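You operate a simulated robot arm through the tools that you are given. There is no shell and no other tool. Be economical: measure what you need, move in short steps, check, and stop when the job is done.

Carry out the task below with a simulated two-armed robot. There is one attempt and no reset: what you move stays moved.

JOB
Pick up the green eye rinse bottle with one hand, pass it to the other hand and put it on the wall strip of the bench past the hood. Set down upright: green eye rinse bottle.

Only the result counts: the job must be done as asked and must still hold three seconds after the hand-in. Knocking over, shifting, dropping, spilling or breaking anything else fails it.

ROBOT AND FRAMES
Two 7-joint arms with two-finger parallel grippers on one trunk, on a base that drives. Base frame: it is fixed to the floor where the robot stands at the start and does not move with it; the origin is under the middle of the robot, x ahead of it, y to its left, z up. Lengths are in mm, angles in rad, forces in N, time in s.
The left shoulder is at the start at [30, 182, 1227], the right one opposite. With the tool pointing down near the work surface each hand reaches from about 100 to 680 mm from the robot's upright axis, wherever it stands, measured 20 degrees to its own side. Places, roughly: wall strip of the bench past the hood [700, 4500, 800]. Payload 3.91 kg a hand.
The tool frame of a hand sits at the grasp point between the pads (the TCP): z along the fingers, y along the line on which they close. The tips reach 30 mm beyond it. Largest opening 110 mm; finger width 20, thickness 10; the body of the gripper, 48 by 112 mm, starts 55 mm behind the TCP.
Orientation is that of the tool frame in the base frame, as a unit quaternion [x, y, z, w]. With the fingers straight down and closing along the base's y, the tool's x points along the base's -x, its y along +y and its z along -z.

CONTROLS
- The arms move only by the tool servo_tool. It takes "left_targets", "right_targets" or both (then of equal length, played together; a hand with none holds still); each is a list of rows, each a list of 7 numbers: the turn, a rotation vector about the tool's x, y, z in units of 5 degrees (1.0 is 5 degrees), then the shift along the tool's x, y, z in units of 40 mm (1.0 is 40 mm), then the gripper command, from -1 (fully open) to 1 (shut), values between in proportion. In form: [[ax, ay, az, x, y, z, jaw], ...]. A call has 1 to 20 rows; each row shifts and turns the commanded pose from where the row before left it, along the tool's axes as they then stand. A call with a number of a shift or a turn outside -1 to 1 is refused whole. A row lasts 0.2 s, in which the tool goes at most 50 mm and 0.15 rad; a call with a longer step from one row to the next is refused whole, and so is a gripper value outside its range. Where a pose cannot be reached the arm comes as near as it can. A force on the tool above 40 N (or 10 N above the force at the start of the call, whichever is more), or a blocked arm, ends the call early, and 0.2 s more pass. The fingers move at their own pace (about 72 mm/s each) and stop on an object; they squeeze with about 23 N. The grip force told is the motor's: it shows also when the fingers shut on nothing. Time passes only in rows, and 0.2 s behind the last, so rows that do not move let the fingers close. It gives the time, the measured TCP pose, the force on the tool (base axes), the opening and the grip force at its end, in the units of the frame above (readings bear some noise), with the torque about the TCP (base axes, N m) and any sound that the robot's microphone picked up.
- Cameras (640 x 400 px; columns grow to the right, rows downward): "scene" is now at [140.3, 13.7, 1470.6]; the picture's right is [0.12, -0.99, 0.00], its down [-0.15, -0.02, -0.99] and it looks along [0.98, 0.12, -0.15] (base axes); focal length 215 px, centre (320, 200). "left" rides on the left gripper at [72, -17, -103] in its tool frame; the picture's right is [0.23, 0.97, 0.00], its down [-0.76, 0.18, -0.62] and it looks along [-0.61, 0.14, 0.78] (tool axes); focal length 222 px, centre (320, 200). "right" rides on the right gripper at [72, 17, -103] in its tool frame; the picture's right is [-0.23, 0.97, 0.00], its down [-0.76, -0.18, -0.62] and it looks along [-0.61, -0.14, 0.78] (tool axes); focal length 222 px, centre (320, 200). There is no depth. A picture from a camera that has moved, and an enlarged one, comes with that camera's place and axes in the base frame and with its lens. The place of the scene camera against the robot may be out by one fixed shift of up to 12 mm in any direction.
- grab_frame(camera): a new picture of that camera. The clock stands still meanwhile.
- raise_lower(by): slides the trunk up (or, below 0, down) by that many mm; the arms and the scene camera ride with it, the base frame stays. It gives what a move gives, with no picture.
- roll_base(legs): drives the robot by 1 to 6 legs, each [ahead, left, turn to the left] in mm, mm and rad, along the robot's own axes; the way and the turn of a leg run together, so that a leg with both is an arc; at most 1500 mm and 3.142 rad a leg. The arms and the cameras ride along, it lands a little off, and it stops where it bumps. It gives what a move gives.
- head_to(pan, tilt): turns the head with the scene camera to pan (to the left, within 1.396 rad either way) and tilt (down, from -0.506 to 1.204), counted from straight ahead of the robot. It gives what a move gives.
- zoom(camera, box): a new picture of the part [left, top, right, bottom] of that camera's present view, enlarged. The clock stands still meanwhile.
- sign_off(): hands the job in; it is judged then, once.

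Go step by step. Nothing tells you exact positions but the pictures and the camera data: compare them with the known pose of the tool, close in by small moves and look again before you grip or let go. The budget is 120 turns and 100 pictures, counting those below and the enlarged ones. Unless the task says otherwise, let go and move clear before handing in, and close with one line.

The tools are called after ">>>" as a command line: name --argument value ..., lists and objects as JSON in quotes. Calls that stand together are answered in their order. servo_tool: Moves the arms, as the interface text tells. Its arguments: {"type":"object","properties":{"left_targets":{"type":"array","items":{"type":"array","items":{"type":"number"}}},"right_targets":{"type":"array","items":{"type":"array","items":{"type":"number"}}}},"required":[]} The other tools are called the same way: raise_lower (by) slides the trunk up or down; roll_base (legs) drives the base; head_to (pan, tilt) turns the head that bears the scene camera; grab_frame (camera) takes a picture; zoom (camera, box) takes an enlarged picture of a part of a camera's view; sign_off () hands the job in.

At the start:

```text
time: 0.0
left_position: [309.0, 194.9, 1438.1]
left_orientation: [0.0, 1.0, 0.001, 0.0]
left_ft_force: [-0.1, -0.3, 0.4]
left_torque: [0.01, 0.0, 0.01]
left_gripper_width: 110.0
left_gripper_force: 0.1
right_position: [291.4, -66.8, 1395.0]
right_orientation: [0.0, 1.0, 0.0, 0.0]
right_ft_force: [0.0, -0.1, -0.1]
right_torque: [0.03, 0.0, 0.02]
right_gripper_width: 110.0
right_gripper_force: 0.1
trunk travel left (down, up): [-480.0, 34.0]
robot x, y, heading: [-0.7, 1.2, 0.005]
head pan, tilt: [0.126, 0.148]
```

scene: 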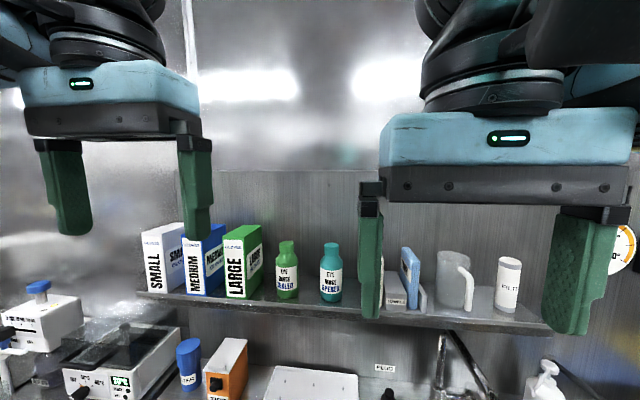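
right: 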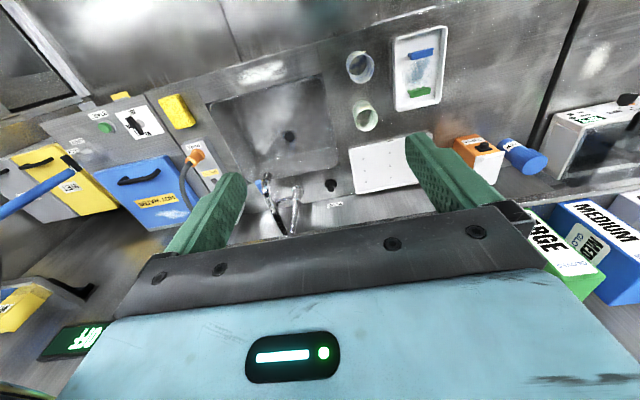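
left: 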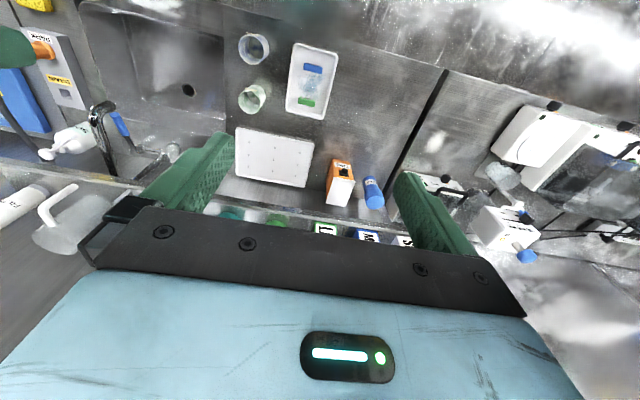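

The shelf carries a green bottle (EYE RINSE SEALED) and a teal one beside it. I'll zoom in on both, and look left towards the far bench.

>>> zoom --camera "scene" --box '[220, 220, 380, 320]'

>>> head_to --pan 1.3 --tilt 0.3

>>> grab_frame --camera "scene"

```text
4.00 times, centred on (300, 270) of scene
camera zoom: at [140.3, 13.7, 1470.6], right [0.12, -0.99, 0.0], down [-0.15, -0.02, -0.99], along [0.98, 0.12, -0.15], focal length 861 px, centre (400, -80)
```

zoom: 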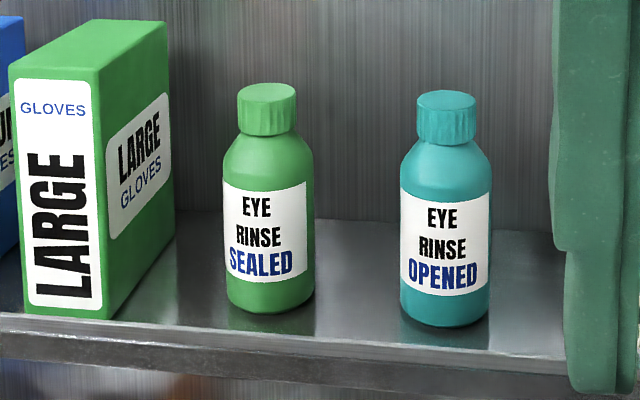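

```text
time: 1.4
left_position: [308.5, 195.6, 1437.6]
left_orientation: [0.0, 1.0, 0.0, 0.001]
left_ft_force: [0.3, 0.1, 0.4]
left_torque: [-0.06, -0.01, 0.01]
left_gripper_width: 110.3
left_gripper_force: 0.1
right_position: [296.2, -66.7, 1391.0]
right_orientation: [0.011, 1.0, -0.004, 0.0]
right_ft_force: [55.2, 37.5, -21.5]
right_torque: [-4.62, 4.08, -4.7]
right_gripper_width: 110.1
right_gripper_force: 0.2
trunk travel left (down, up): [-480.0, 34.0]
robot x, y, heading: [-0.4, -0.6, -0.001]
head pan, tilt: [1.3, 0.3]
```

```text
95 pictures are left
camera scene: at [129.3, 48.7, 1464.4], right [0.5, -0.87, 0.0], down [-0.18, -0.11, -0.98], along [0.85, 0.49, -0.21], focal length 215 px, centre (320, 200)
```

scene: 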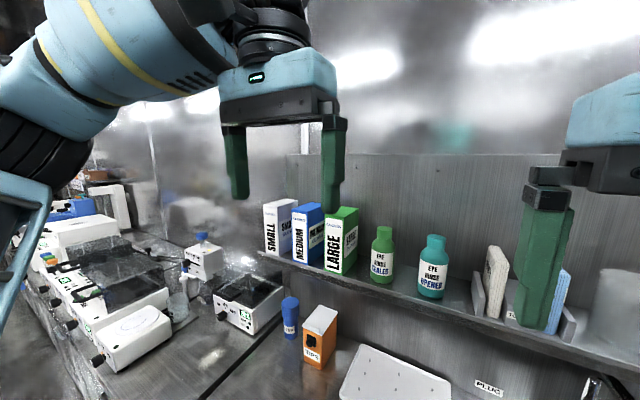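

The right arm shows a sudden force after the head turn, and the picture isn't at pan 1.3, so the head may have touched the arm. I'll check again by turning back a bit.

>>> head_to --pan 0.3 --tilt 0.3

>>> grab_frame --camera "scene"

```text
time: 2.6
left_position: [309.2, 195.8, 1437.5]
left_orientation: [0.0, 1.0, 0.0, -0.001]
left_ft_force: [-0.3, 1.3, 0.2]
left_torque: [0.01, 0.0, 0.02]
left_gripper_width: 110.4
left_gripper_force: 0.1
right_position: [290.7, -66.7, 1393.6]
right_orientation: [-0.001, 1.0, 0.0, 0.002]
right_ft_force: [-0.5, 0.0, -0.4]
right_torque: [0.02, 0.04, -0.01]
right_gripper_width: 110.0
right_gripper_force: 0.0
trunk travel left (down, up): [-480.0, 34.0]
robot x, y, heading: [0.2, -2.0, -0.001]
head pan, tilt: [0.3, 0.3]
```

```text
94 pictures are left
camera scene: at [137.9, 29.8, 1456.4], right [0.3, -0.96, 0.0], down [-0.28, -0.09, -0.96], along [0.91, 0.28, -0.3], focal length 215 px, centre (320, 200)
```

scene: 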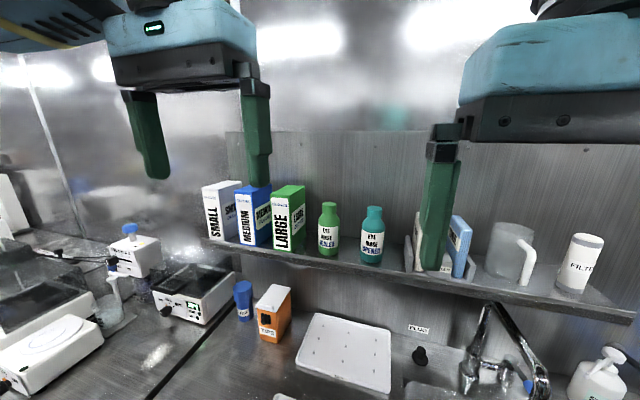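

The force cleared, so it was only the head brushing the right arm. I estimate the green bottle at about [620, 155] with its base at z≈1143. I'll move the left hand forward and turn its fingers to point ahead, for a horizontal grasp of the body.

>>> servo_tool --left_targets '[[0, 0, 0, -0.8, 0, 0.8, -1], [0, 0, 0, -0.8, 0, 0.8, -1], [0, 0, 0, -0.8, 0, 0.8, -1], [0, -1, 0, 0, 0, 0, -1], [0, -1, 0, 0, 0, 0, -1], [0, -1, 0, 0, 0, 0, -1], [0, -1, 0, 0, 0, 0, -1], [0, -1, 0, 0, 0, 0, -1], [0, -1, 0, 0, 0, 0, -1], [0, -1, 0, 0, 0, 0, -1], [0, -1, 0, 0, 0, 0, -1], [0, -1, 0, 0, 0, 0, -1]]'

>>> grab_frame --camera "left"

```text
time: 5.2
left_position: [405.1, 196.3, 1341.7]
left_orientation: [0.0, 0.924, 0.0, 0.384]
left_ft_force: [0.2, 0.1, -0.3]
left_torque: [0.05, -0.02, -0.01]
left_gripper_width: 109.8
left_gripper_force: 0.2
right_position: [290.8, -67.4, 1393.5]
right_orientation: [0.0, 1.0, 0.0, 0.0]
right_ft_force: [-0.2, -0.2, 1.0]
right_torque: [-0.01, -0.01, -0.02]
right_gripper_width: 109.9
right_gripper_force: 0.0
trunk travel left (down, up): [-480.0, 34.0]
robot x, y, heading: [-0.2, -0.1, -0.003]
head pan, tilt: [0.3, 0.3]
```

```text
93 pictures are left
camera left: at [279.7, 179.2, 1362.1], right [-0.16, 0.97, -0.16], down [0.1, 0.18, 0.98], along [0.98, 0.14, -0.12], focal length 222 px, centre (320, 200)
```

left: 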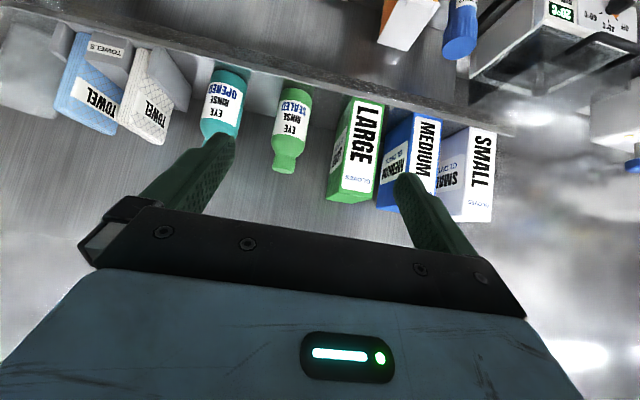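

The left camera puts the bottle axis at y≈161. I'll finish the turn, descend to body height and look again from there.

>>> servo_tool --left_targets '[[0, -1, 0, 0, 0, 0, -1], [0, -1, 0, 0, 0, 0, -1], [0, -1, 0, 0, 0, 0, -1], [0, -1, 0, 0, 0, 0, -1], [0, -1, 0, 0, 0, 0, -1], [0, -1, 0, 0, 0, 0, -1], [0, -1, 0, 0, 0, 0, -1], [0, -1, 0, 0, 0, 0, -1], [0, -1, 0, 0, 0, 0, -1], [0, 0, 0, 0.9, -0.22, 0, -1], [0, 0, 0, 0.9, -0.22, 0, -1], [0, 0, 0, 0.85, -0.22, 0, -1], [0, 0, 0, 0.75, -0.22, 0, -1]]'

>>> grab_frame --camera "left"

>>> grab_frame --camera "scene"

```text
time: 8.1
left_position: [455.6, 141.7, 1233.6]
left_orientation: [-0.001, 0.707, 0.0, 0.708]
left_ft_force: [0.6, 0.6, -0.3]
left_torque: [0.04, -0.02, 0.01]
left_gripper_width: 109.9
left_gripper_force: 0.0
left hand out of reach, approached as far as the arm can: row 7, 8, 9, 10, 11, 12
right_position: [294.8, -68.3, 1393.2]
right_orientation: [0.0, 1.0, 0.0, 0.0]
right_ft_force: [0.4, 0.5, 0.3]
right_torque: [-0.02, 0.0, 0.0]
right_gripper_width: 110.1
right_gripper_force: 0.1
trunk travel left (down, up): [-480.0, 34.0]
robot x, y, heading: [-0.1, 3.0, -0.003]
head pan, tilt: [0.3, 0.3]
```

```text
92 pictures are left
camera left: at [352.0, 125.3, 1158.8], right [0.0, 0.97, -0.23], down [-0.62, 0.18, 0.76], along [0.78, 0.14, 0.61], focal length 222 px, centre (320, 200)
```

left: 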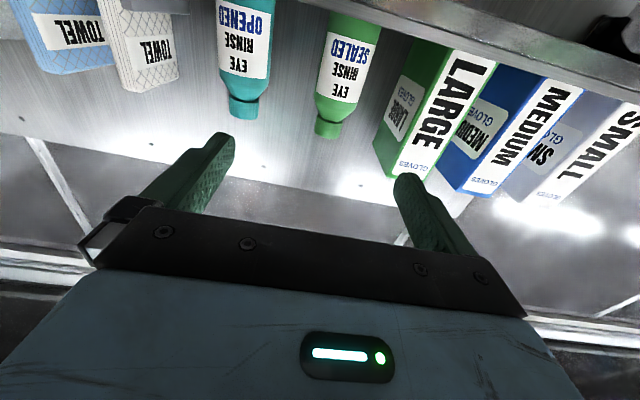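

```text
91 pictures are left
camera scene: at [139.5, 29.0, 1456.0], right [0.3, -0.96, 0.0], down [-0.28, -0.09, -0.95], along [0.91, 0.28, -0.3], focal length 215 px, centre (320, 200)
```

scene: 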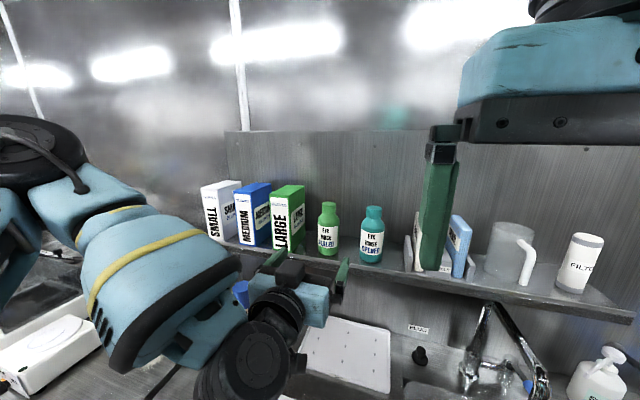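

The bottle axis comes out near [650, 162], base z≈1147 and top≈1273. The last move was cut by reach, so I'll advance a little and read the pose. I'm also narrowing the jaws so they clear the neighbouring items.

>>> servo_tool --left_targets '[[0, 0, 0, 0, 0, 0.5, -0.6], [0, 0, 0, 0, 0, 0.5, -0.6], [0, 0, 0, 0, 0, 0.5, -0.6], [0, 0, 0, 0, 0, 0.5, -0.6], [0, 0, 0, 0, 0, 0, -0.6]]'

```text
time: 9.2
left_position: [535.3, 144.1, 1233.4]
left_orientation: [-0.001, 0.706, -0.001, 0.708]
left_ft_force: [0.1, 0.7, 0.6]
left_torque: [0.0, 0.0, -0.03]
left_gripper_width: 88.0
left_gripper_force: 0.1
right_position: [291.8, -67.9, 1392.7]
right_orientation: [0.0, 1.0, 0.0, 0.0]
right_ft_force: [-0.3, 0.6, 0.3]
right_torque: [-0.01, -0.02, 0.0]
right_gripper_width: 109.9
right_gripper_force: 0.0
trunk travel left (down, up): [-480.0, 34.0]
robot x, y, heading: [0.6, -0.9, 0.003]
head pan, tilt: [0.3, 0.3]
```

The tool follows the measured pose. Next I'll shift to the bottle's axis at z≈1211 and look.

>>> servo_tool --left_targets '[[0, 0, 0, 0.55, 0.45, 0, -0.6], [0, 0, 0, 0, 0, 0, -0.6]]'

>>> grab_frame --camera "left"

>>> zoom --camera "scene" --box '[230, 170, 430, 295]'

```text
time: 9.8
left_position: [530.8, 145.2, 1218.8]
left_orientation: [-0.002, 0.708, 0.002, 0.706]
left_ft_force: [-0.1, 0.1, 0.3]
left_torque: [0.04, -0.04, 0.01]
left_gripper_width: 87.8
left_gripper_force: 0.1
left hand out of reach, approached as far as the arm can: row 1
right_position: [291.7, -66.1, 1394.1]
right_orientation: [0.0, 1.0, 0.0, 0.0]
right_ft_force: [0.3, 0.1, -1.7]
right_torque: [-0.01, 0.01, -0.04]
right_gripper_width: 110.3
right_gripper_force: 0.0
trunk travel left (down, up): [-480.0, 34.0]
robot x, y, heading: [0.4, 2.1, 0.0]
head pan, tilt: [0.3, 0.3]
```

```text
90 pictures are left
camera left: at [426.3, 129.4, 1146.5], right [-0.01, 0.97, -0.23], down [-0.62, 0.17, 0.76], along [0.78, 0.15, 0.6], focal length 222 px, centre (320, 200)
```

left: 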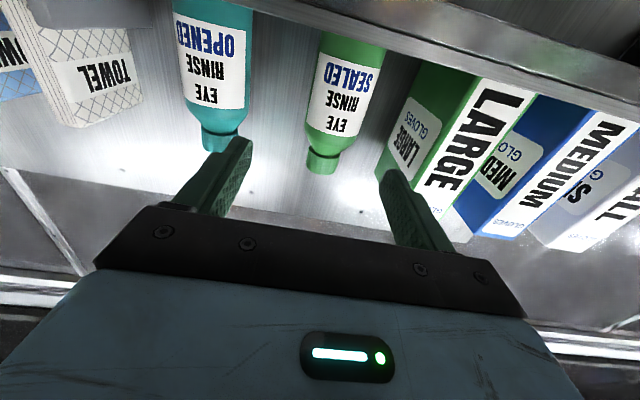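

```text
3.20 times, centred on (330, 232) of scene
camera zoom: at [137.6, 30.2, 1456.3], right [0.3, -0.96, 0.0], down [-0.28, -0.09, -0.96], along [0.91, 0.28, -0.3], focal length 689 px, centre (288, 96)
```

zoom: 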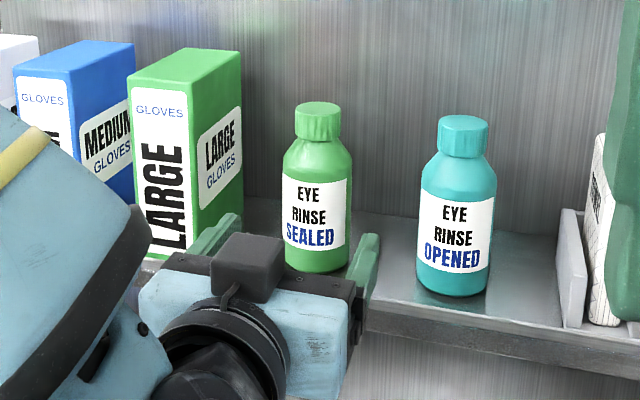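

The arm is at its reach limit sideways, so the base will give +17 mm in y and the trunk -9 mm in z. The shelf edge is at x≈585, so nothing is in the way.

>>> roll_base --legs '[[0, 17, 0]]'

>>> raise_lower --by -9

>>> grab_frame --camera "left"

```text
time: 10.7
left_position: [529.7, 160.9, 1220.5]
left_orientation: [-0.002, 0.709, 0.003, 0.705]
left_ft_force: [-0.1, 0.1, -0.6]
left_torque: [0.0, 0.0, -0.01]
left_gripper_width: 87.8
left_gripper_force: 0.0
right_position: [291.1, -52.0, 1393.7]
right_orientation: [0.001, 1.0, 0.001, 0.0]
right_ft_force: [0.4, -0.4, 0.7]
right_torque: [0.01, -0.01, 0.03]
right_gripper_width: 110.0
right_gripper_force: 0.1
trunk travel left (down, up): [-480.0, 34.0]
robot x, y, heading: [1.3, 16.8, 0.002]
head pan, tilt: [0.3, 0.3]
```

```text
time: 11.3
left_position: [530.4, 161.4, 1211.2]
left_orientation: [-0.002, 0.708, 0.002, 0.706]
left_ft_force: [0.2, -0.5, -0.3]
left_torque: [-0.01, 0.05, -0.02]
left_gripper_width: 87.8
left_gripper_force: 0.0
right_position: [291.0, -51.0, 1385.3]
right_orientation: [0.001, 1.0, 0.0, 0.0]
right_ft_force: [2.8, -1.8, -0.6]
right_torque: [0.09, 0.44, 0.04]
right_gripper_width: 109.8
right_gripper_force: 0.2
trunk travel left (down, up): [-471.0, 43.0]
robot x, y, heading: [2.5, 15.0, -0.001]
head pan, tilt: [0.3, 0.3]
```

```text
88 pictures are left
camera left: at [426.2, 145.1, 1137.9], right [-0.01, 0.97, -0.23], down [-0.62, 0.17, 0.76], along [0.78, 0.15, 0.6], focal length 222 px, centre (320, 200)
```

left: 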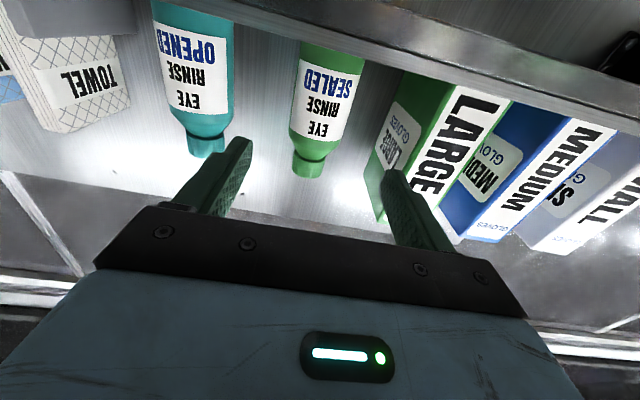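

The bottle is centred within a few mm. I'll advance in small steps, starting with 60 mm.

>>> servo_tool --left_targets '[[0, 0, 0, 0, 0.05, 0.5, -0.6], [0, 0, 0, 0, 0, 0.5, -0.6], [0, 0, 0, 0, 0, 0.5, -0.6], [0, 0, 0, 0, 0, 0, -0.6]]'

>>> grab_frame --camera "left"

>>> zoom --camera "scene" --box '[230, 170, 430, 295]'

```text
time: 12.3
left_position: [589.4, 159.0, 1215.2]
left_orientation: [-0.005, 0.71, 0.005, 0.704]
left_ft_force: [0.2, 0.5, 0.2]
left_torque: [-0.02, -0.02, 0.01]
left_gripper_width: 88.1
left_gripper_force: 0.0
left hand out of reach, approached as far as the arm can: row 2, 3
right_position: [292.5, -50.1, 1383.8]
right_orientation: [0.002, 1.0, 0.0, 0.0]
right_ft_force: [4.8, -1.0, 0.1]
right_torque: [0.13, 0.5, 0.04]
right_gripper_width: 110.0
right_gripper_force: 0.2
trunk travel left (down, up): [-471.0, 43.0]
robot x, y, heading: [-0.0, 16.8, 0.002]
head pan, tilt: [0.3, 0.3]
```

```text
87 pictures are left
camera left: at [484.4, 140.1, 1142.5], right [-0.01, 0.97, -0.23], down [-0.62, 0.17, 0.77], along [0.79, 0.15, 0.6], focal length 222 px, centre (320, 200)
```

left: 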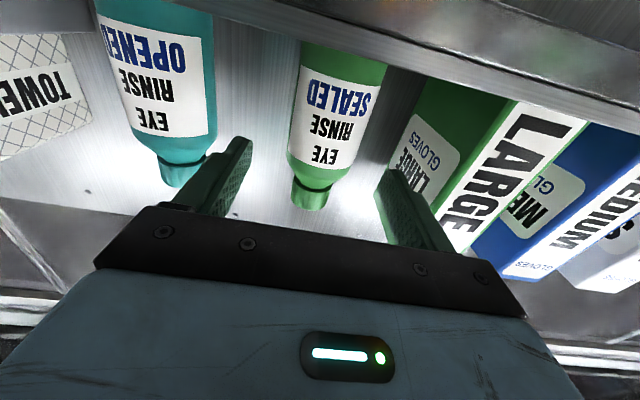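

```text
3.20 times, centred on (330, 232) of scene
camera zoom: at [147.2, 46.0, 1445.9], right [0.29, -0.96, 0.0], down [-0.28, -0.09, -0.96], along [0.91, 0.28, -0.29], focal length 689 px, centre (288, 96)
```

zoom: 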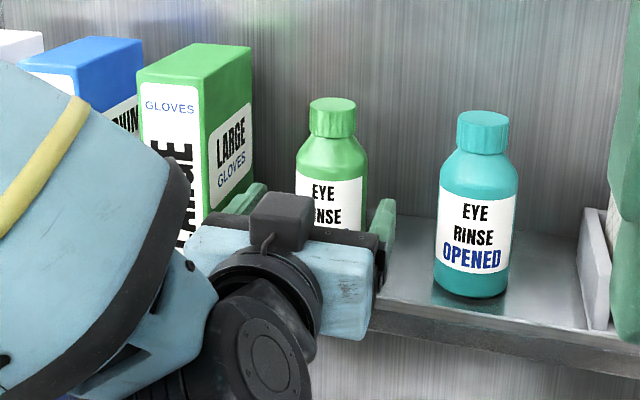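

The box's right face is at y≈241 and the teal bottle's edge at y≈84, so the fingers (105–213) clear both. The arm is at its limit again, so I'll drive the last stretch.

>>> roll_base --legs '[[30, 4, 0]]'

>>> grab_frame --camera "left"

```text
time: 13.3
left_position: [617.5, 161.0, 1212.4]
left_orientation: [-0.004, 0.711, 0.004, 0.703]
left_ft_force: [-0.5, 0.5, -0.3]
left_torque: [-0.01, -0.02, -0.01]
left_gripper_width: 88.0
left_gripper_force: 0.1
right_position: [320.9, -47.2, 1383.2]
right_orientation: [0.001, 1.0, 0.001, -0.002]
right_ft_force: [2.3, 0.6, 0.4]
right_torque: [0.0, 0.13, 0.01]
right_gripper_width: 110.0
right_gripper_force: 0.0
trunk travel left (down, up): [-471.0, 43.0]
robot x, y, heading: [26.8, 16.2, -0.001]
head pan, tilt: [0.3, 0.3]
stopped in leg 1: the robot was blocked; the commanded pose is now the measured one
```

```text
85 pictures are left
camera left: at [512.9, 143.8, 1140.5], right [-0.01, 0.97, -0.23], down [-0.62, 0.17, 0.77], along [0.79, 0.15, 0.6], focal length 222 px, centre (320, 200)
```

left: 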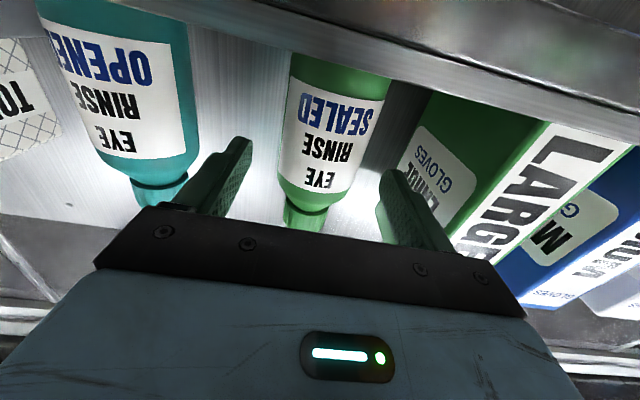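

The base is against the bench. The tips are level with the bottle's axis, so I'll try to extend the arm a further 20 mm or so.

>>> servo_tool --left_targets '[[0, 0, 0, 0, 0, 0.2, -0.6], [0, 0, 0, 0, 0, 0.2, -0.6], [0, 0, 0, 0, 0, 0.2, -0.6], [0, 0, 0, 0, 0, 0, -0.6]]'

```text
time: 14.3
left_position: [639.0, 160.1, 1215.5]
left_orientation: [-0.005, 0.711, 0.005, 0.703]
left_ft_force: [0.3, 0.2, -0.4]
left_torque: [-0.03, 0.03, -0.04]
left_gripper_width: 88.0
left_gripper_force: 0.1
right_position: [317.3, -47.4, 1385.1]
right_orientation: [0.0, 1.0, 0.001, 0.0]
right_ft_force: [3.4, -0.8, -0.2]
right_torque: [0.06, 0.39, 0.02]
right_gripper_width: 110.1
right_gripper_force: 0.1
trunk travel left (down, up): [-471.0, 43.0]
robot x, y, heading: [26.5, 22.1, -0.004]
head pan, tilt: [0.3, 0.3]
```

It worked: TCP x is now 639. I'll check the view before gripping.

>>> servo_tool --left_targets '[[0, 0, 0, 0, 0, 0.15, -0.6], [0, 0, 0, 0, 0, 0, -0.6]]'

>>> grab_frame --camera "left"

>>> zoom --camera "scene" --box '[230, 170, 430, 295]'

```text
time: 14.9
left_position: [644.5, 159.1, 1214.8]
left_orientation: [-0.006, 0.711, 0.006, 0.703]
left_ft_force: [-0.2, -0.3, -0.5]
left_torque: [-0.04, 0.06, 0.0]
left_gripper_width: 88.2
left_gripper_force: 0.1
right_position: [316.7, -47.3, 1384.6]
right_orientation: [0.001, 1.0, 0.001, 0.0]
right_ft_force: [4.0, -1.0, -0.7]
right_torque: [0.1, 0.46, 0.01]
right_gripper_width: 110.1
right_gripper_force: 0.1
trunk travel left (down, up): [-471.0, 43.0]
robot x, y, heading: [21.8, 20.4, -0.001]
head pan, tilt: [0.3, 0.3]
```

```text
84 pictures are left
camera left: at [539.2, 141.7, 1143.0], right [-0.02, 0.97, -0.23], down [-0.62, 0.17, 0.77], along [0.79, 0.15, 0.6], focal length 222 px, centre (320, 200)
```

left: 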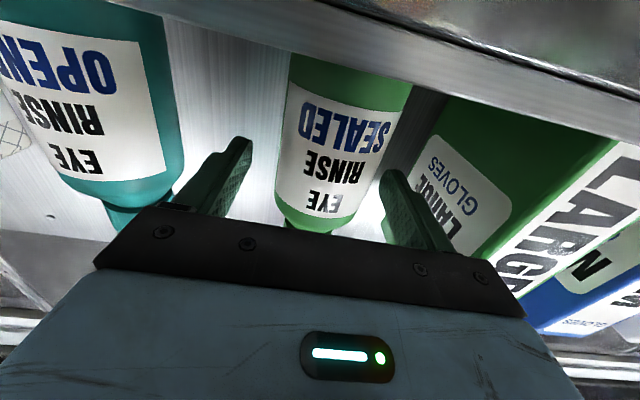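

```text
3.20 times, centred on (330, 232) of scene
camera zoom: at [172.6, 49.5, 1445.8], right [0.29, -0.96, 0.0], down [-0.28, -0.09, -0.96], along [0.91, 0.28, -0.29], focal length 689 px, centre (288, 96)
```

zoom: 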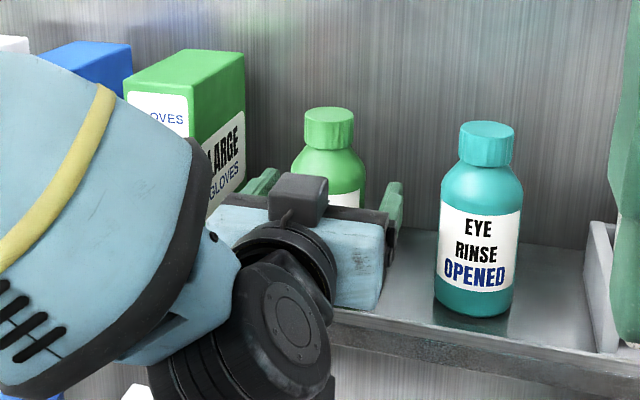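

The bottle sits between the fingers, so I'll close the jaws.

>>> servo_tool --left_targets '[[0, 0, 0, 0, 0, 0, 0], [0, 0, 0, 0, 0, 0, 0.3], [0, 0, 0, 0, 0, 0, 1], [0, 0, 0, 0, 0, 0, 1], [0, 0, 0, 0, 0, 0, 1]]'

>>> grab_frame --camera "left"

```text
time: 16.1
left_position: [644.9, 159.3, 1215.1]
left_orientation: [-0.005, 0.711, 0.005, 0.703]
left_ft_force: [-0.2, -0.1, 0.3]
left_torque: [-0.04, -0.04, 0.01]
left_gripper_width: 56.1
left_gripper_force: 23.1
right_position: [316.7, -47.4, 1385.2]
right_orientation: [0.001, 1.0, 0.001, 0.001]
right_ft_force: [2.9, -0.3, -0.5]
right_torque: [-0.02, 0.25, -0.08]
right_gripper_width: 110.1
right_gripper_force: 0.1
trunk travel left (down, up): [-471.0, 43.0]
robot x, y, heading: [26.8, 17.4, -0.001]
head pan, tilt: [0.3, 0.3]
```

```text
82 pictures are left
camera left: at [539.5, 141.7, 1142.9], right [-0.02, 0.97, -0.23], down [-0.62, 0.17, 0.77], along [0.79, 0.15, 0.6], focal length 222 px, centre (320, 200)
```

left: 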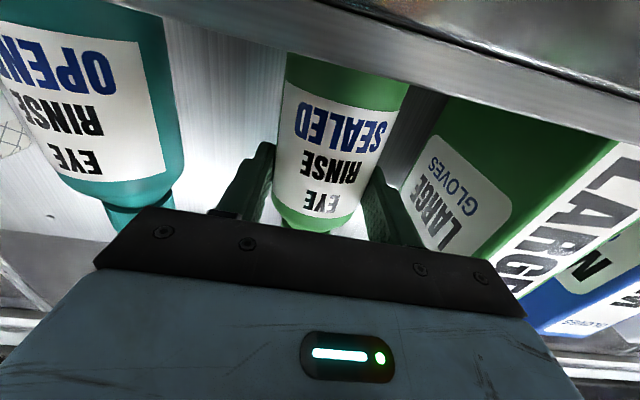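

It's gripped at 56 mm with 23 N. I'll lift it with the trunk and then back away.

>>> raise_lower --by 35

>>> grab_frame --camera "left"

```text
time: 16.9
left_position: [623.0, 159.3, 1308.9]
left_orientation: [-0.006, 0.676, 0.005, 0.737]
left_ft_force: [0.7, 0.7, -2.7]
left_torque: [-0.02, 0.05, 0.02]
left_gripper_width: 56.2
left_gripper_force: 23.0
right_position: [320.6, -47.8, 1418.7]
right_orientation: [0.0, 1.0, 0.0, -0.002]
right_ft_force: [0.0, 0.0, -0.7]
right_torque: [0.02, 0.04, 0.01]
right_gripper_width: 110.1
right_gripper_force: 0.0
trunk travel left (down, up): [-506.0, 8.0]
robot x, y, heading: [24.8, 19.0, -0.005]
head pan, tilt: [0.3, 0.3]
```

```text
81 pictures are left
camera left: at [525.8, 142.0, 1228.3], right [0.0, 0.97, -0.23], down [-0.69, 0.17, 0.7], along [0.72, 0.16, 0.67], focal length 222 px, centre (320, 200)
```

left: 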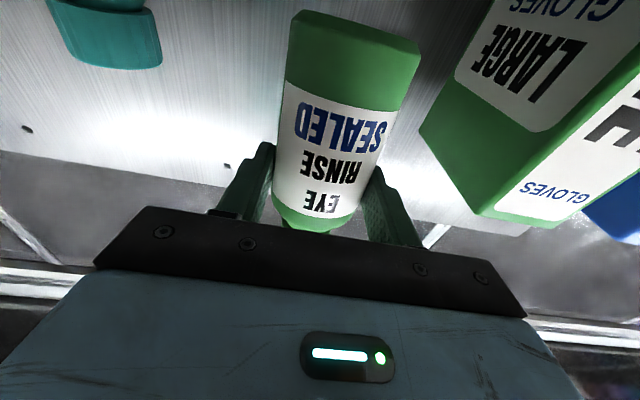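

Lifted cleanly. I'll back off from the shelf and look the scene over.

>>> roll_base --legs '[[-200, 0, 0]]'

>>> grab_frame --camera "scene"

```text
time: 18.5
left_position: [426.0, 159.4, 1311.8]
left_orientation: [-0.006, 0.675, 0.005, 0.737]
left_ft_force: [-0.1, 0.0, -1.7]
left_torque: [0.03, 0.01, -0.02]
left_gripper_width: 56.5
left_gripper_force: 22.9
right_position: [120.9, -47.7, 1419.7]
right_orientation: [0.002, 1.0, 0.0, -0.001]
right_ft_force: [-0.2, -0.1, -0.8]
right_torque: [0.02, 0.0, 0.01]
right_gripper_width: 110.0
right_gripper_force: 0.0
trunk travel left (down, up): [-506.0, 8.0]
robot x, y, heading: [-173.2, 20.4, 0.003]
head pan, tilt: [0.3, 0.3]
```

```text
80 pictures are left
camera scene: at [-67.2, 50.0, 1484.5], right [0.29, -0.96, 0.0], down [-0.28, -0.09, -0.95], along [0.91, 0.28, -0.3], focal length 215 px, centre (320, 200)
```

scene: 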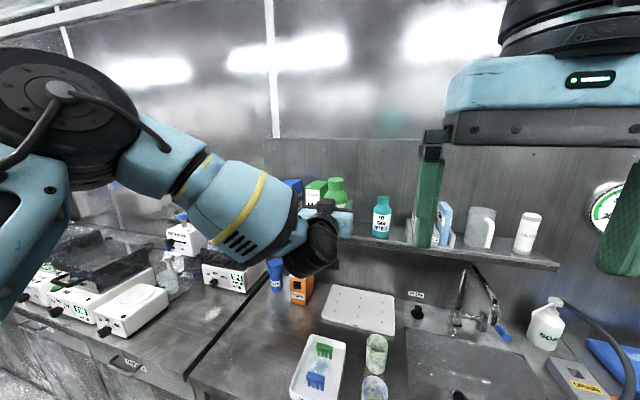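

The bottle is held and the shelf items are undisturbed. I'll level the left hand and bring the bottle to the middle, with the hand yawed inwards, so the right hand can take the cap from above.

>>> servo_tool --left_targets '[[0, 1, 0, 0, 0, 0, 1], [1, 0, 0, 0.05, -0.325, -0.35, 1], [1, 0, 0, 0.05, -0.35, -0.32, 1], [1, 0, 0, 0.05, -0.38, -0.29, 1], [1, 0, 0, 0.05, -0.405, -0.25, 1], [1, 0, 0, 0.05, -0.425, -0.22, 1], [1, 0, 0, 0.05, -0.44, -0.18, 1], [1, 0, 0, 0.05, -0.46, -0.14, 1], [1, 0, 0, 0.05, -0.47, -0.1, 1], [1, 0, 0, 0.05, -0.475, -0.06, 1], [0, 0, 0, 0, 0, 0, 1]]'

>>> grab_frame --camera "scene"

>>> grab_frame --camera "left"

>>> grab_frame --camera "right"

```text
time: 20.9
left_position: [315.9, 18.5, 1306.4]
left_orientation: [0.235, 0.683, -0.25, 0.645]
left_ft_force: [0.9, -0.2, -1.7]
left_torque: [0.01, 0.01, 0.0]
left_gripper_width: 56.5
left_gripper_force: 22.8
left hand out of reach, approached as far as the arm can: row 3, 4, 5, 6, 7
right_position: [119.9, -47.1, 1420.0]
right_orientation: [0.001, 1.0, 0.001, 0.0]
right_ft_force: [-0.1, 0.5, 0.2]
right_torque: [-0.01, 0.02, 0.0]
right_gripper_width: 109.9
right_gripper_force: 0.0
trunk travel left (down, up): [-506.0, 8.0]
robot x, y, heading: [-172.9, 19.7, -0.003]
head pan, tilt: [0.3, 0.3]
```

```text
79 pictures are left
camera scene: at [-68.3, 50.3, 1484.7], right [0.29, -0.96, 0.0], down [-0.28, -0.09, -0.96], along [0.91, 0.28, -0.3], focal length 215 px, centre (320, 200)
```

scene: 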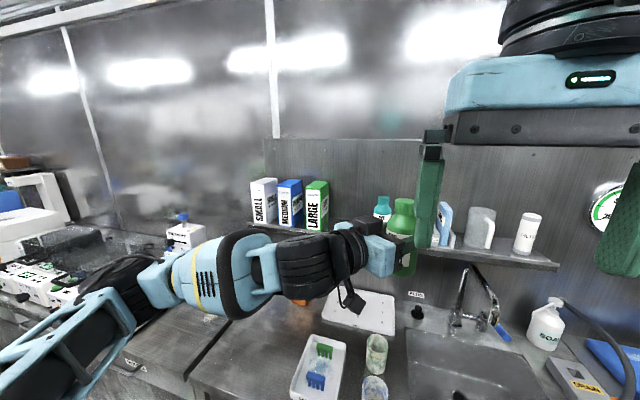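

```text
78 pictures are left
camera left: at [221.6, 72.2, 1238.2], right [0.61, 0.75, -0.26], down [-0.32, 0.54, 0.78], along [0.72, -0.39, 0.57], focal length 222 px, centre (320, 200)
```

left: 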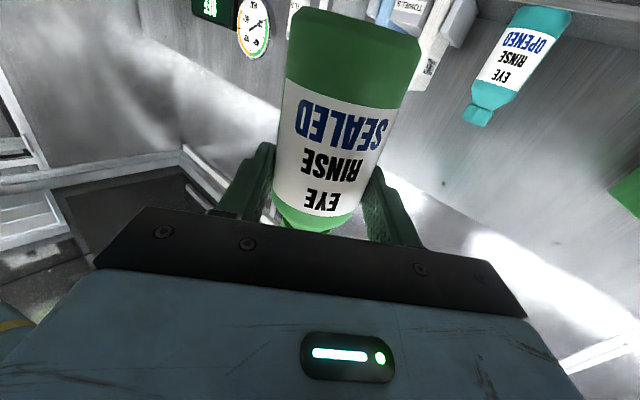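

```text
77 pictures are left
camera right: at [48.2, -29.7, 1522.6], right [0.23, 0.97, 0.0], down [0.76, -0.18, 0.62], along [0.61, -0.14, -0.78], focal length 222 px, centre (320, 200)
```

right: 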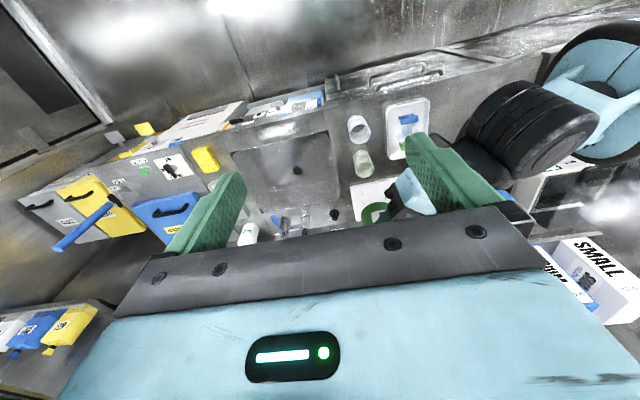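

The bottle is central with its cap top at about [321, 15, 1365]. I'll correct the small tilt and bring the right hand over the cap.

>>> servo_tool --left_targets '[[0, -0.5, 0.44, 0, 0, 0, 1], [0, 0, 0, 0, 0, 0, 1], [0, 0, 0, 0, 0, 0, 1], [0, 0, 0, 0, 0, 0, 1], [0, 0, 0, 0, 0, 0, 1], [0, 0, 0, 0, 0, 0, 1], [0, 0, 0, 0, 0, 0, 1]]' --right_targets '[[0, 0, 0, 0, 0, -0.6, -0.5], [0, 0, 0, -0.84, 0.26, 0, -0.5], [0, 0, 0, -0.84, 0.26, 0, -0.5], [0, 0, 0, -0.84, 0.26, 0, -0.5], [0, 0, 0, -0.84, 0.26, 0, -0.5], [0, 0, 0, -0.84, 0.26, 0, -0.5], [0, 0, 0, -0.8, 0.25, 0, -0.5]]'

>>> grab_frame --camera "scene"

>>> grab_frame --camera "right"

```text
time: 22.5
left_position: [316.6, 17.2, 1305.8]
left_orientation: [0.243, 0.664, -0.241, 0.665]
left_ft_force: [0.1, -0.5, -2.0]
left_torque: [-0.01, 0.04, 0.0]
left_gripper_width: 56.4
left_gripper_force: 23.1
right_position: [287.8, 3.2, 1444.5]
right_orientation: [0.0, 1.0, 0.002, 0.001]
right_ft_force: [-0.4, -0.6, 0.2]
right_torque: [0.02, -0.01, -0.05]
right_gripper_width: 82.3
right_gripper_force: 0.1
right hand out of reach, approached as far as the arm can: row 7
trunk travel left (down, up): [-506.0, 8.0]
robot x, y, heading: [-170.7, 21.6, -0.0]
head pan, tilt: [0.3, 0.3]
```

```text
76 pictures are left
camera scene: at [-68.7, 48.5, 1484.8], right [0.29, -0.96, 0.0], down [-0.28, -0.09, -0.96], along [0.91, 0.28, -0.3], focal length 215 px, centre (320, 200)
```

scene: 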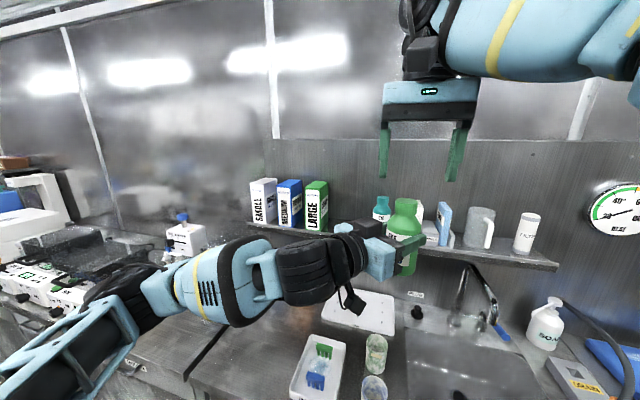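

```text
75 pictures are left
camera right: at [216.3, 19.8, 1546.9], right [0.23, 0.97, 0.0], down [0.76, -0.18, 0.62], along [0.61, -0.14, -0.78], focal length 222 px, centre (320, 200)
```

right: 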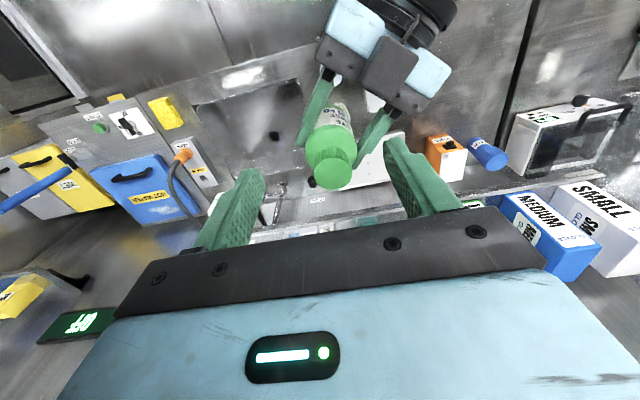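

The cap is centred near [324, 8, 1366]. The right arm runs out of reach at that height, so I'll bring the bottle lower and closer.

>>> servo_tool --left_targets '[[0, 0, 0, 0.5, -0.21, -0.255, 1], [0, 0, 0, 0.5, -0.21, -0.255, 1], [0, 0, 0, 0.5, -0.21, -0.255, 1], [0, 0, 0, 0, 0, 0, 1]]'

>>> grab_frame --camera "right"

```text
time: 23.5
left_position: [276.9, 19.2, 1245.9]
left_orientation: [0.241, 0.665, -0.241, 0.665]
left_ft_force: [-0.4, 0.1, -2.1]
left_torque: [0.05, 0.01, -0.03]
left_gripper_width: 56.4
left_gripper_force: 23.0
right_position: [288.8, 5.7, 1443.4]
right_orientation: [0.002, 1.0, -0.001, -0.001]
right_ft_force: [-0.3, -0.2, 0.5]
right_torque: [-0.01, 0.02, 0.0]
right_gripper_width: 82.5
right_gripper_force: 0.1
trunk travel left (down, up): [-506.0, 8.0]
robot x, y, heading: [-172.1, 17.1, -0.003]
head pan, tilt: [0.3, 0.3]
```

```text
74 pictures are left
camera right: at [217.4, 22.4, 1546.5], right [0.23, 0.97, 0.0], down [0.76, -0.18, 0.62], along [0.61, -0.14, -0.78], focal length 222 px, centre (320, 200)
```

right: 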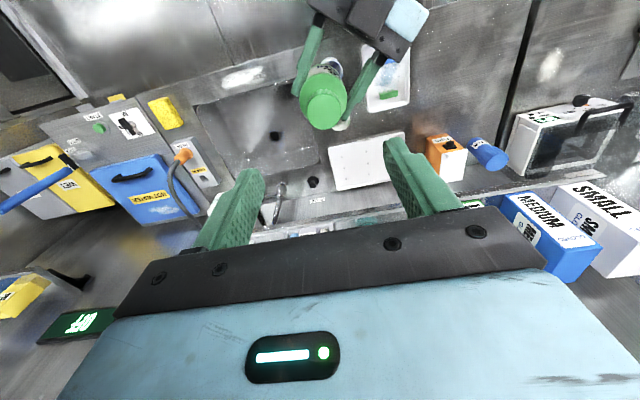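

The cap is now at about [286, 11], nearly straight below the right hand. I'll descend partway and check.

>>> servo_tool --right_targets '[[0, 0, 0, 0.05, 0.12, 0.8, -0.5], [0, 0, 0, 0, 0, 0.8, -0.5], [0, 0, 0, 0, 0, 0.4, -0.5], [0, 0, 0, 0, 0, 0, -0.5]]'

>>> grab_frame --camera "right"

>>> zoom --camera "scene" --box '[300, 80, 540, 300]'

```text
time: 24.5
left_position: [277.0, 18.1, 1246.9]
left_orientation: [0.242, 0.664, -0.242, 0.665]
left_ft_force: [-0.9, 0.5, -2.5]
left_torque: [0.04, 0.02, -0.06]
left_gripper_width: 56.9
left_gripper_force: 23.2
right_position: [285.6, 8.5, 1364.8]
right_orientation: [0.002, 1.0, 0.0, 0.0]
right_ft_force: [0.0, -0.1, -0.8]
right_torque: [0.0, 0.0, 0.02]
right_gripper_width: 82.3
right_gripper_force: 0.1
trunk travel left (down, up): [-506.0, 8.0]
robot x, y, heading: [-172.9, 20.1, 0.003]
head pan, tilt: [0.3, 0.3]
```

```text
73 pictures are left
camera right: at [214.2, 25.7, 1467.2], right [0.23, 0.97, 0.0], down [0.76, -0.18, 0.62], along [0.61, -0.14, -0.78], focal length 222 px, centre (320, 200)
```

right: 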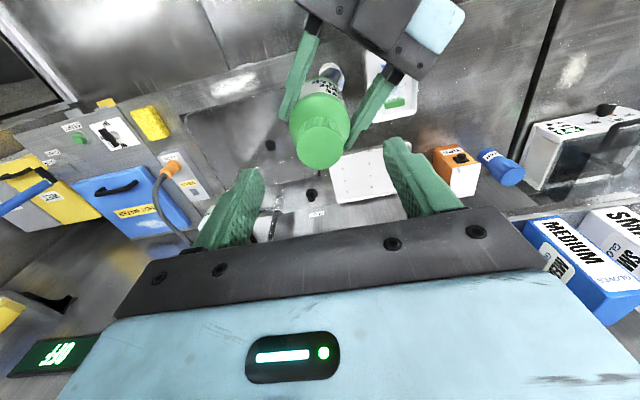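

```text
1.82 times, centred on (420, 190) of scene
camera zoom: at [-68.7, 50.0, 1484.8], right [0.29, -0.96, 0.0], down [-0.28, -0.09, -0.96], along [0.91, 0.28, -0.3], focal length 391 px, centre (138, 218)
```

zoom: 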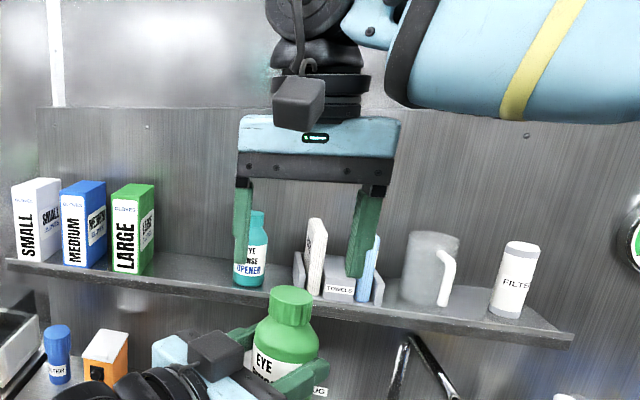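

Cap centre is about [283, 12], within 4 mm. I'll descend around the cap to z≈1309.

>>> servo_tool --right_targets '[[0, 0, 0, 0.05, 0.08, 0.5, -0.5], [0, 0, 0, 0, 0, 0.5, -0.5], [0, 0, 0, 0, 0, 0.4, -0.5], [0, 0, 0, 0, 0, 0, -0.5]]'

>>> grab_frame --camera "right"

>>> zoom --camera "scene" --box '[360, 140, 540, 300]'

```text
time: 25.5
left_position: [275.3, 19.0, 1247.2]
left_orientation: [0.241, 0.664, -0.241, 0.665]
left_ft_force: [0.5, -0.1, -1.8]
left_torque: [0.01, 0.03, 0.0]
left_gripper_width: 56.7
left_gripper_force: 22.8
right_position: [283.8, 11.8, 1308.2]
right_orientation: [0.002, 1.0, 0.001, 0.0]
right_ft_force: [-0.1, -0.1, 0.6]
right_torque: [0.01, -0.01, 0.0]
right_gripper_width: 82.5
right_gripper_force: 0.2
trunk travel left (down, up): [-506.0, 8.0]
robot x, y, heading: [-171.5, 23.6, -0.006]
head pan, tilt: [0.3, 0.3]
```

```text
71 pictures are left
camera right: at [211.7, 28.5, 1411.0], right [0.23, 0.97, 0.0], down [0.76, -0.18, 0.62], along [0.61, -0.14, -0.78], focal length 222 px, centre (320, 200)
```

right: 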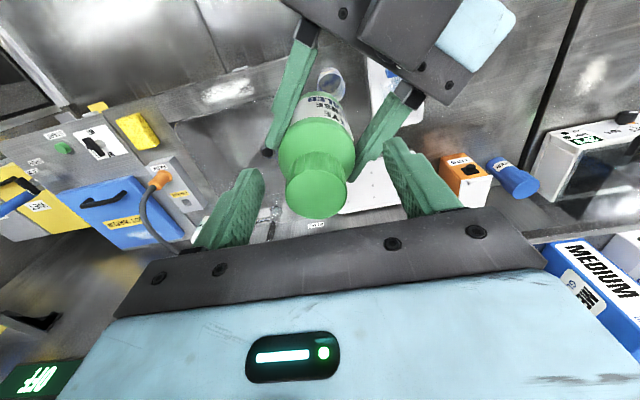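

```text
2.50 times, centred on (450, 220) of scene
camera zoom: at [-68.7, 50.0, 1484.8], right [0.29, -0.96, 0.0], down [-0.28, -0.09, -0.96], along [0.91, 0.28, -0.3], focal length 538 px, centre (-5, 150)
```

zoom: 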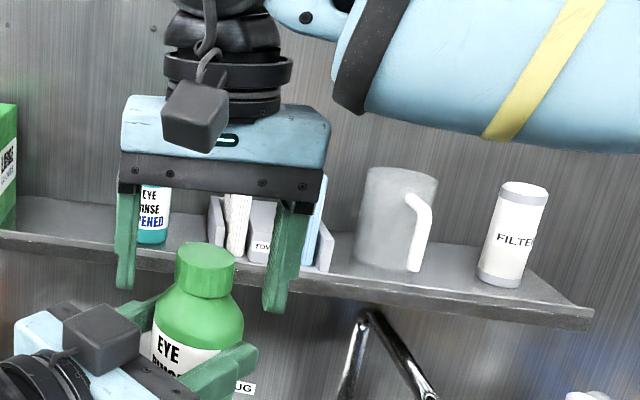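

The cap is centred between the right fingers with tips at its lower rim. I'll close the right hand on it.

>>> servo_tool --right_targets '[[0, 0, 0, 0, 0, 0, 0], [0, 0, 0, 0, 0, 0, 0.3], [0, 0, 0, 0, 0, 0, 1], [0, 0, 0, 0, 0, 0, 1], [0, 0, 0, 0, 0, 0, 1], [0, 0, 0, 0, 0, 0, 1]]'

>>> zoom --camera "scene" --box '[360, 140, 540, 300]'

>>> grab_frame --camera "right"

```text
time: 26.9
left_position: [277.6, 19.6, 1245.5]
left_orientation: [0.24, 0.665, -0.24, 0.665]
left_ft_force: [1.5, 24.6, -11.7]
left_torque: [-0.43, 0.26, 0.49]
left_gripper_width: 56.3
left_gripper_force: 23.1
right_position: [284.4, 10.6, 1308.1]
right_orientation: [0.003, 1.0, -0.001, -0.001]
right_ft_force: [-1.0, -23.3, 9.0]
right_torque: [-0.98, -0.08, -0.32]
right_gripper_width: 36.2
right_gripper_force: 22.7
trunk travel left (down, up): [-506.0, 8.0]
robot x, y, heading: [-170.0, 20.0, -0.004]
head pan, tilt: [0.3, 0.3]
```

```text
2.50 times, centred on (450, 220) of scene
camera zoom: at [-68.4, 49.9, 1484.8], right [0.29, -0.96, 0.0], down [-0.28, -0.09, -0.96], along [0.91, 0.28, -0.3], focal length 538 px, centre (-5, 150)
```

zoom: 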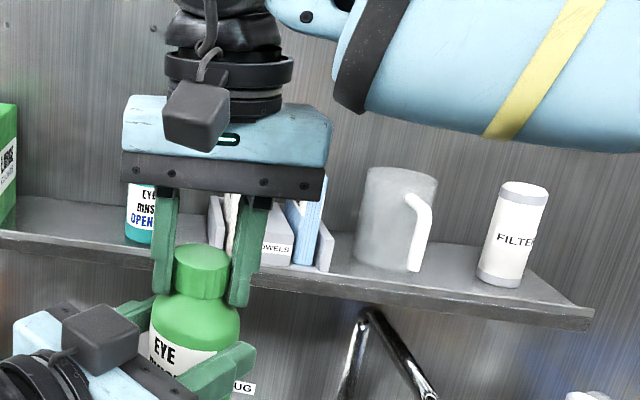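

```text
68 pictures are left
camera right: at [211.9, 27.9, 1411.4], right [0.23, 0.97, 0.0], down [0.76, -0.18, 0.62], along [0.61, -0.15, -0.78], focal length 222 px, centre (320, 200)
```

right: 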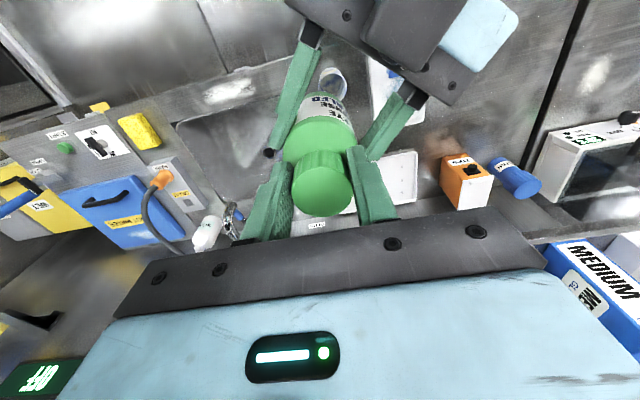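

The cap is gripped at 36 mm. I'll ease the side load, then open the left hand.

>>> servo_tool --left_targets '[[0, 0, 0, 0, 0, 0, 1], [0, 0, 0, 0, 0, 0, -0.2], [0, 0, 0, 0, 0, 0, -0.6], [0, 0, 0, 0, 0, 0, -0.6], [0, 0, 0, 0, 0, 0, -0.6]]' --right_targets '[[0, 0, 0, 0, -0.06, 0, 1], [0, 0, 0, 0, 0, 0, 1], [0, 0, 0, 0, 0, 0, 1], [0, 0, 0, 0, 0, 0, 1], [0, 0, 0, 0, 0, 0, 1]]'

>>> zoom --camera "scene" --box '[360, 140, 540, 300]'

>>> grab_frame --camera "right"

```text
time: 28.1
left_position: [276.4, 18.3, 1246.8]
left_orientation: [0.242, 0.665, -0.242, 0.664]
left_ft_force: [0.1, -0.1, 0.0]
left_torque: [-0.01, 0.01, -0.01]
left_gripper_width: 88.2
left_gripper_force: 0.1
right_position: [284.7, 9.0, 1307.4]
right_orientation: [0.001, 1.0, 0.0, 0.0]
right_ft_force: [-0.2, 0.0, -2.6]
right_torque: [0.01, 0.0, -0.01]
right_gripper_width: 35.4
right_gripper_force: 23.4
trunk travel left (down, up): [-506.0, 8.0]
robot x, y, heading: [-171.5, 22.3, -0.006]
head pan, tilt: [0.3, 0.3]
```

```text
2.50 times, centred on (450, 220) of scene
camera zoom: at [-68.5, 49.9, 1484.8], right [0.29, -0.96, 0.0], down [-0.28, -0.09, -0.96], along [0.91, 0.28, -0.3], focal length 538 px, centre (-5, 150)
```

zoom: 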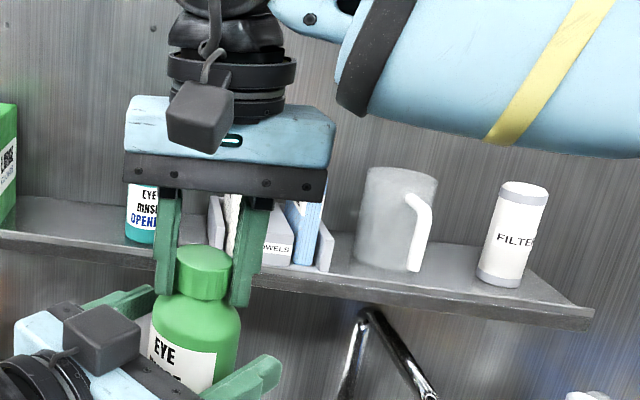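

```text
66 pictures are left
camera right: at [212.1, 26.3, 1410.9], right [0.23, 0.97, 0.0], down [0.76, -0.18, 0.62], along [0.61, -0.14, -0.78], focal length 222 px, centre (320, 200)
```

right: 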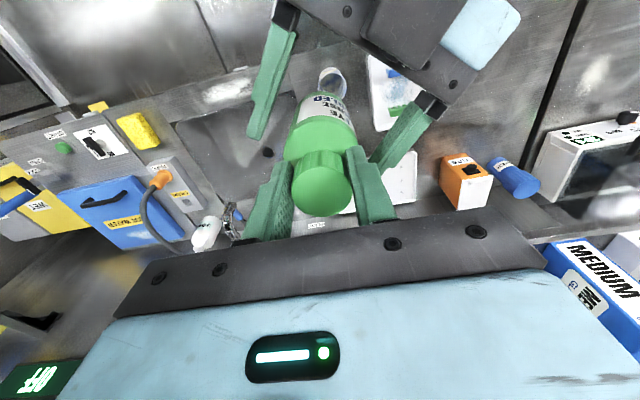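

The right hand carries the bottle (2.6 N). I'll lift it straight up out of the left fingers.

>>> servo_tool --right_targets '[[0, 0, 0, 0, 0, -0.4, 1], [0, 0, 0, 0, 0, -0.6, 1], [0, 0, 0, 0, 0, -0.6, 1], [0, 0, 0, 0, 0, -0.6, 1], [0, 0, 0, 0, 0, -0.6, 1], [0, 0, 0, 0, 0, 0, 1]]'

>>> grab_frame --camera "scene"

```text
time: 29.5
left_position: [277.1, 18.1, 1245.9]
left_orientation: [0.242, 0.664, -0.242, 0.664]
left_ft_force: [-0.6, 0.2, 0.1]
left_torque: [-0.01, 0.01, 0.02]
left_gripper_width: 87.9
left_gripper_force: 0.1
right_position: [285.6, 8.6, 1420.0]
right_orientation: [0.002, 1.0, 0.001, -0.001]
right_ft_force: [0.1, -0.2, -2.4]
right_torque: [0.03, 0.03, -0.05]
right_gripper_width: 35.5
right_gripper_force: 23.1
trunk travel left (down, up): [-506.0, 8.0]
robot x, y, heading: [-168.5, 19.0, 0.004]
head pan, tilt: [0.3, 0.3]
```

```text
65 pictures are left
camera scene: at [-67.7, 49.5, 1484.6], right [0.29, -0.96, 0.0], down [-0.28, -0.09, -0.96], along [0.91, 0.28, -0.3], focal length 215 px, centre (320, 200)
```

scene: 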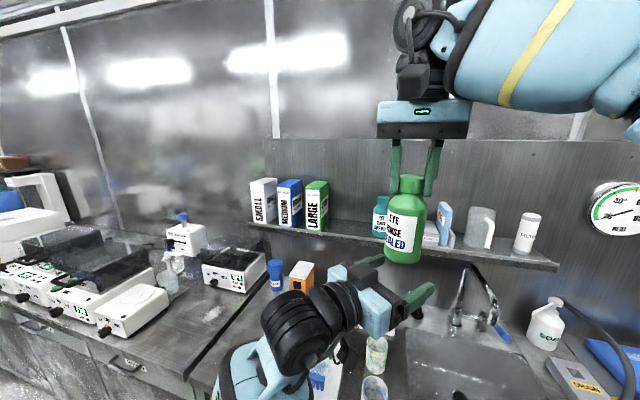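

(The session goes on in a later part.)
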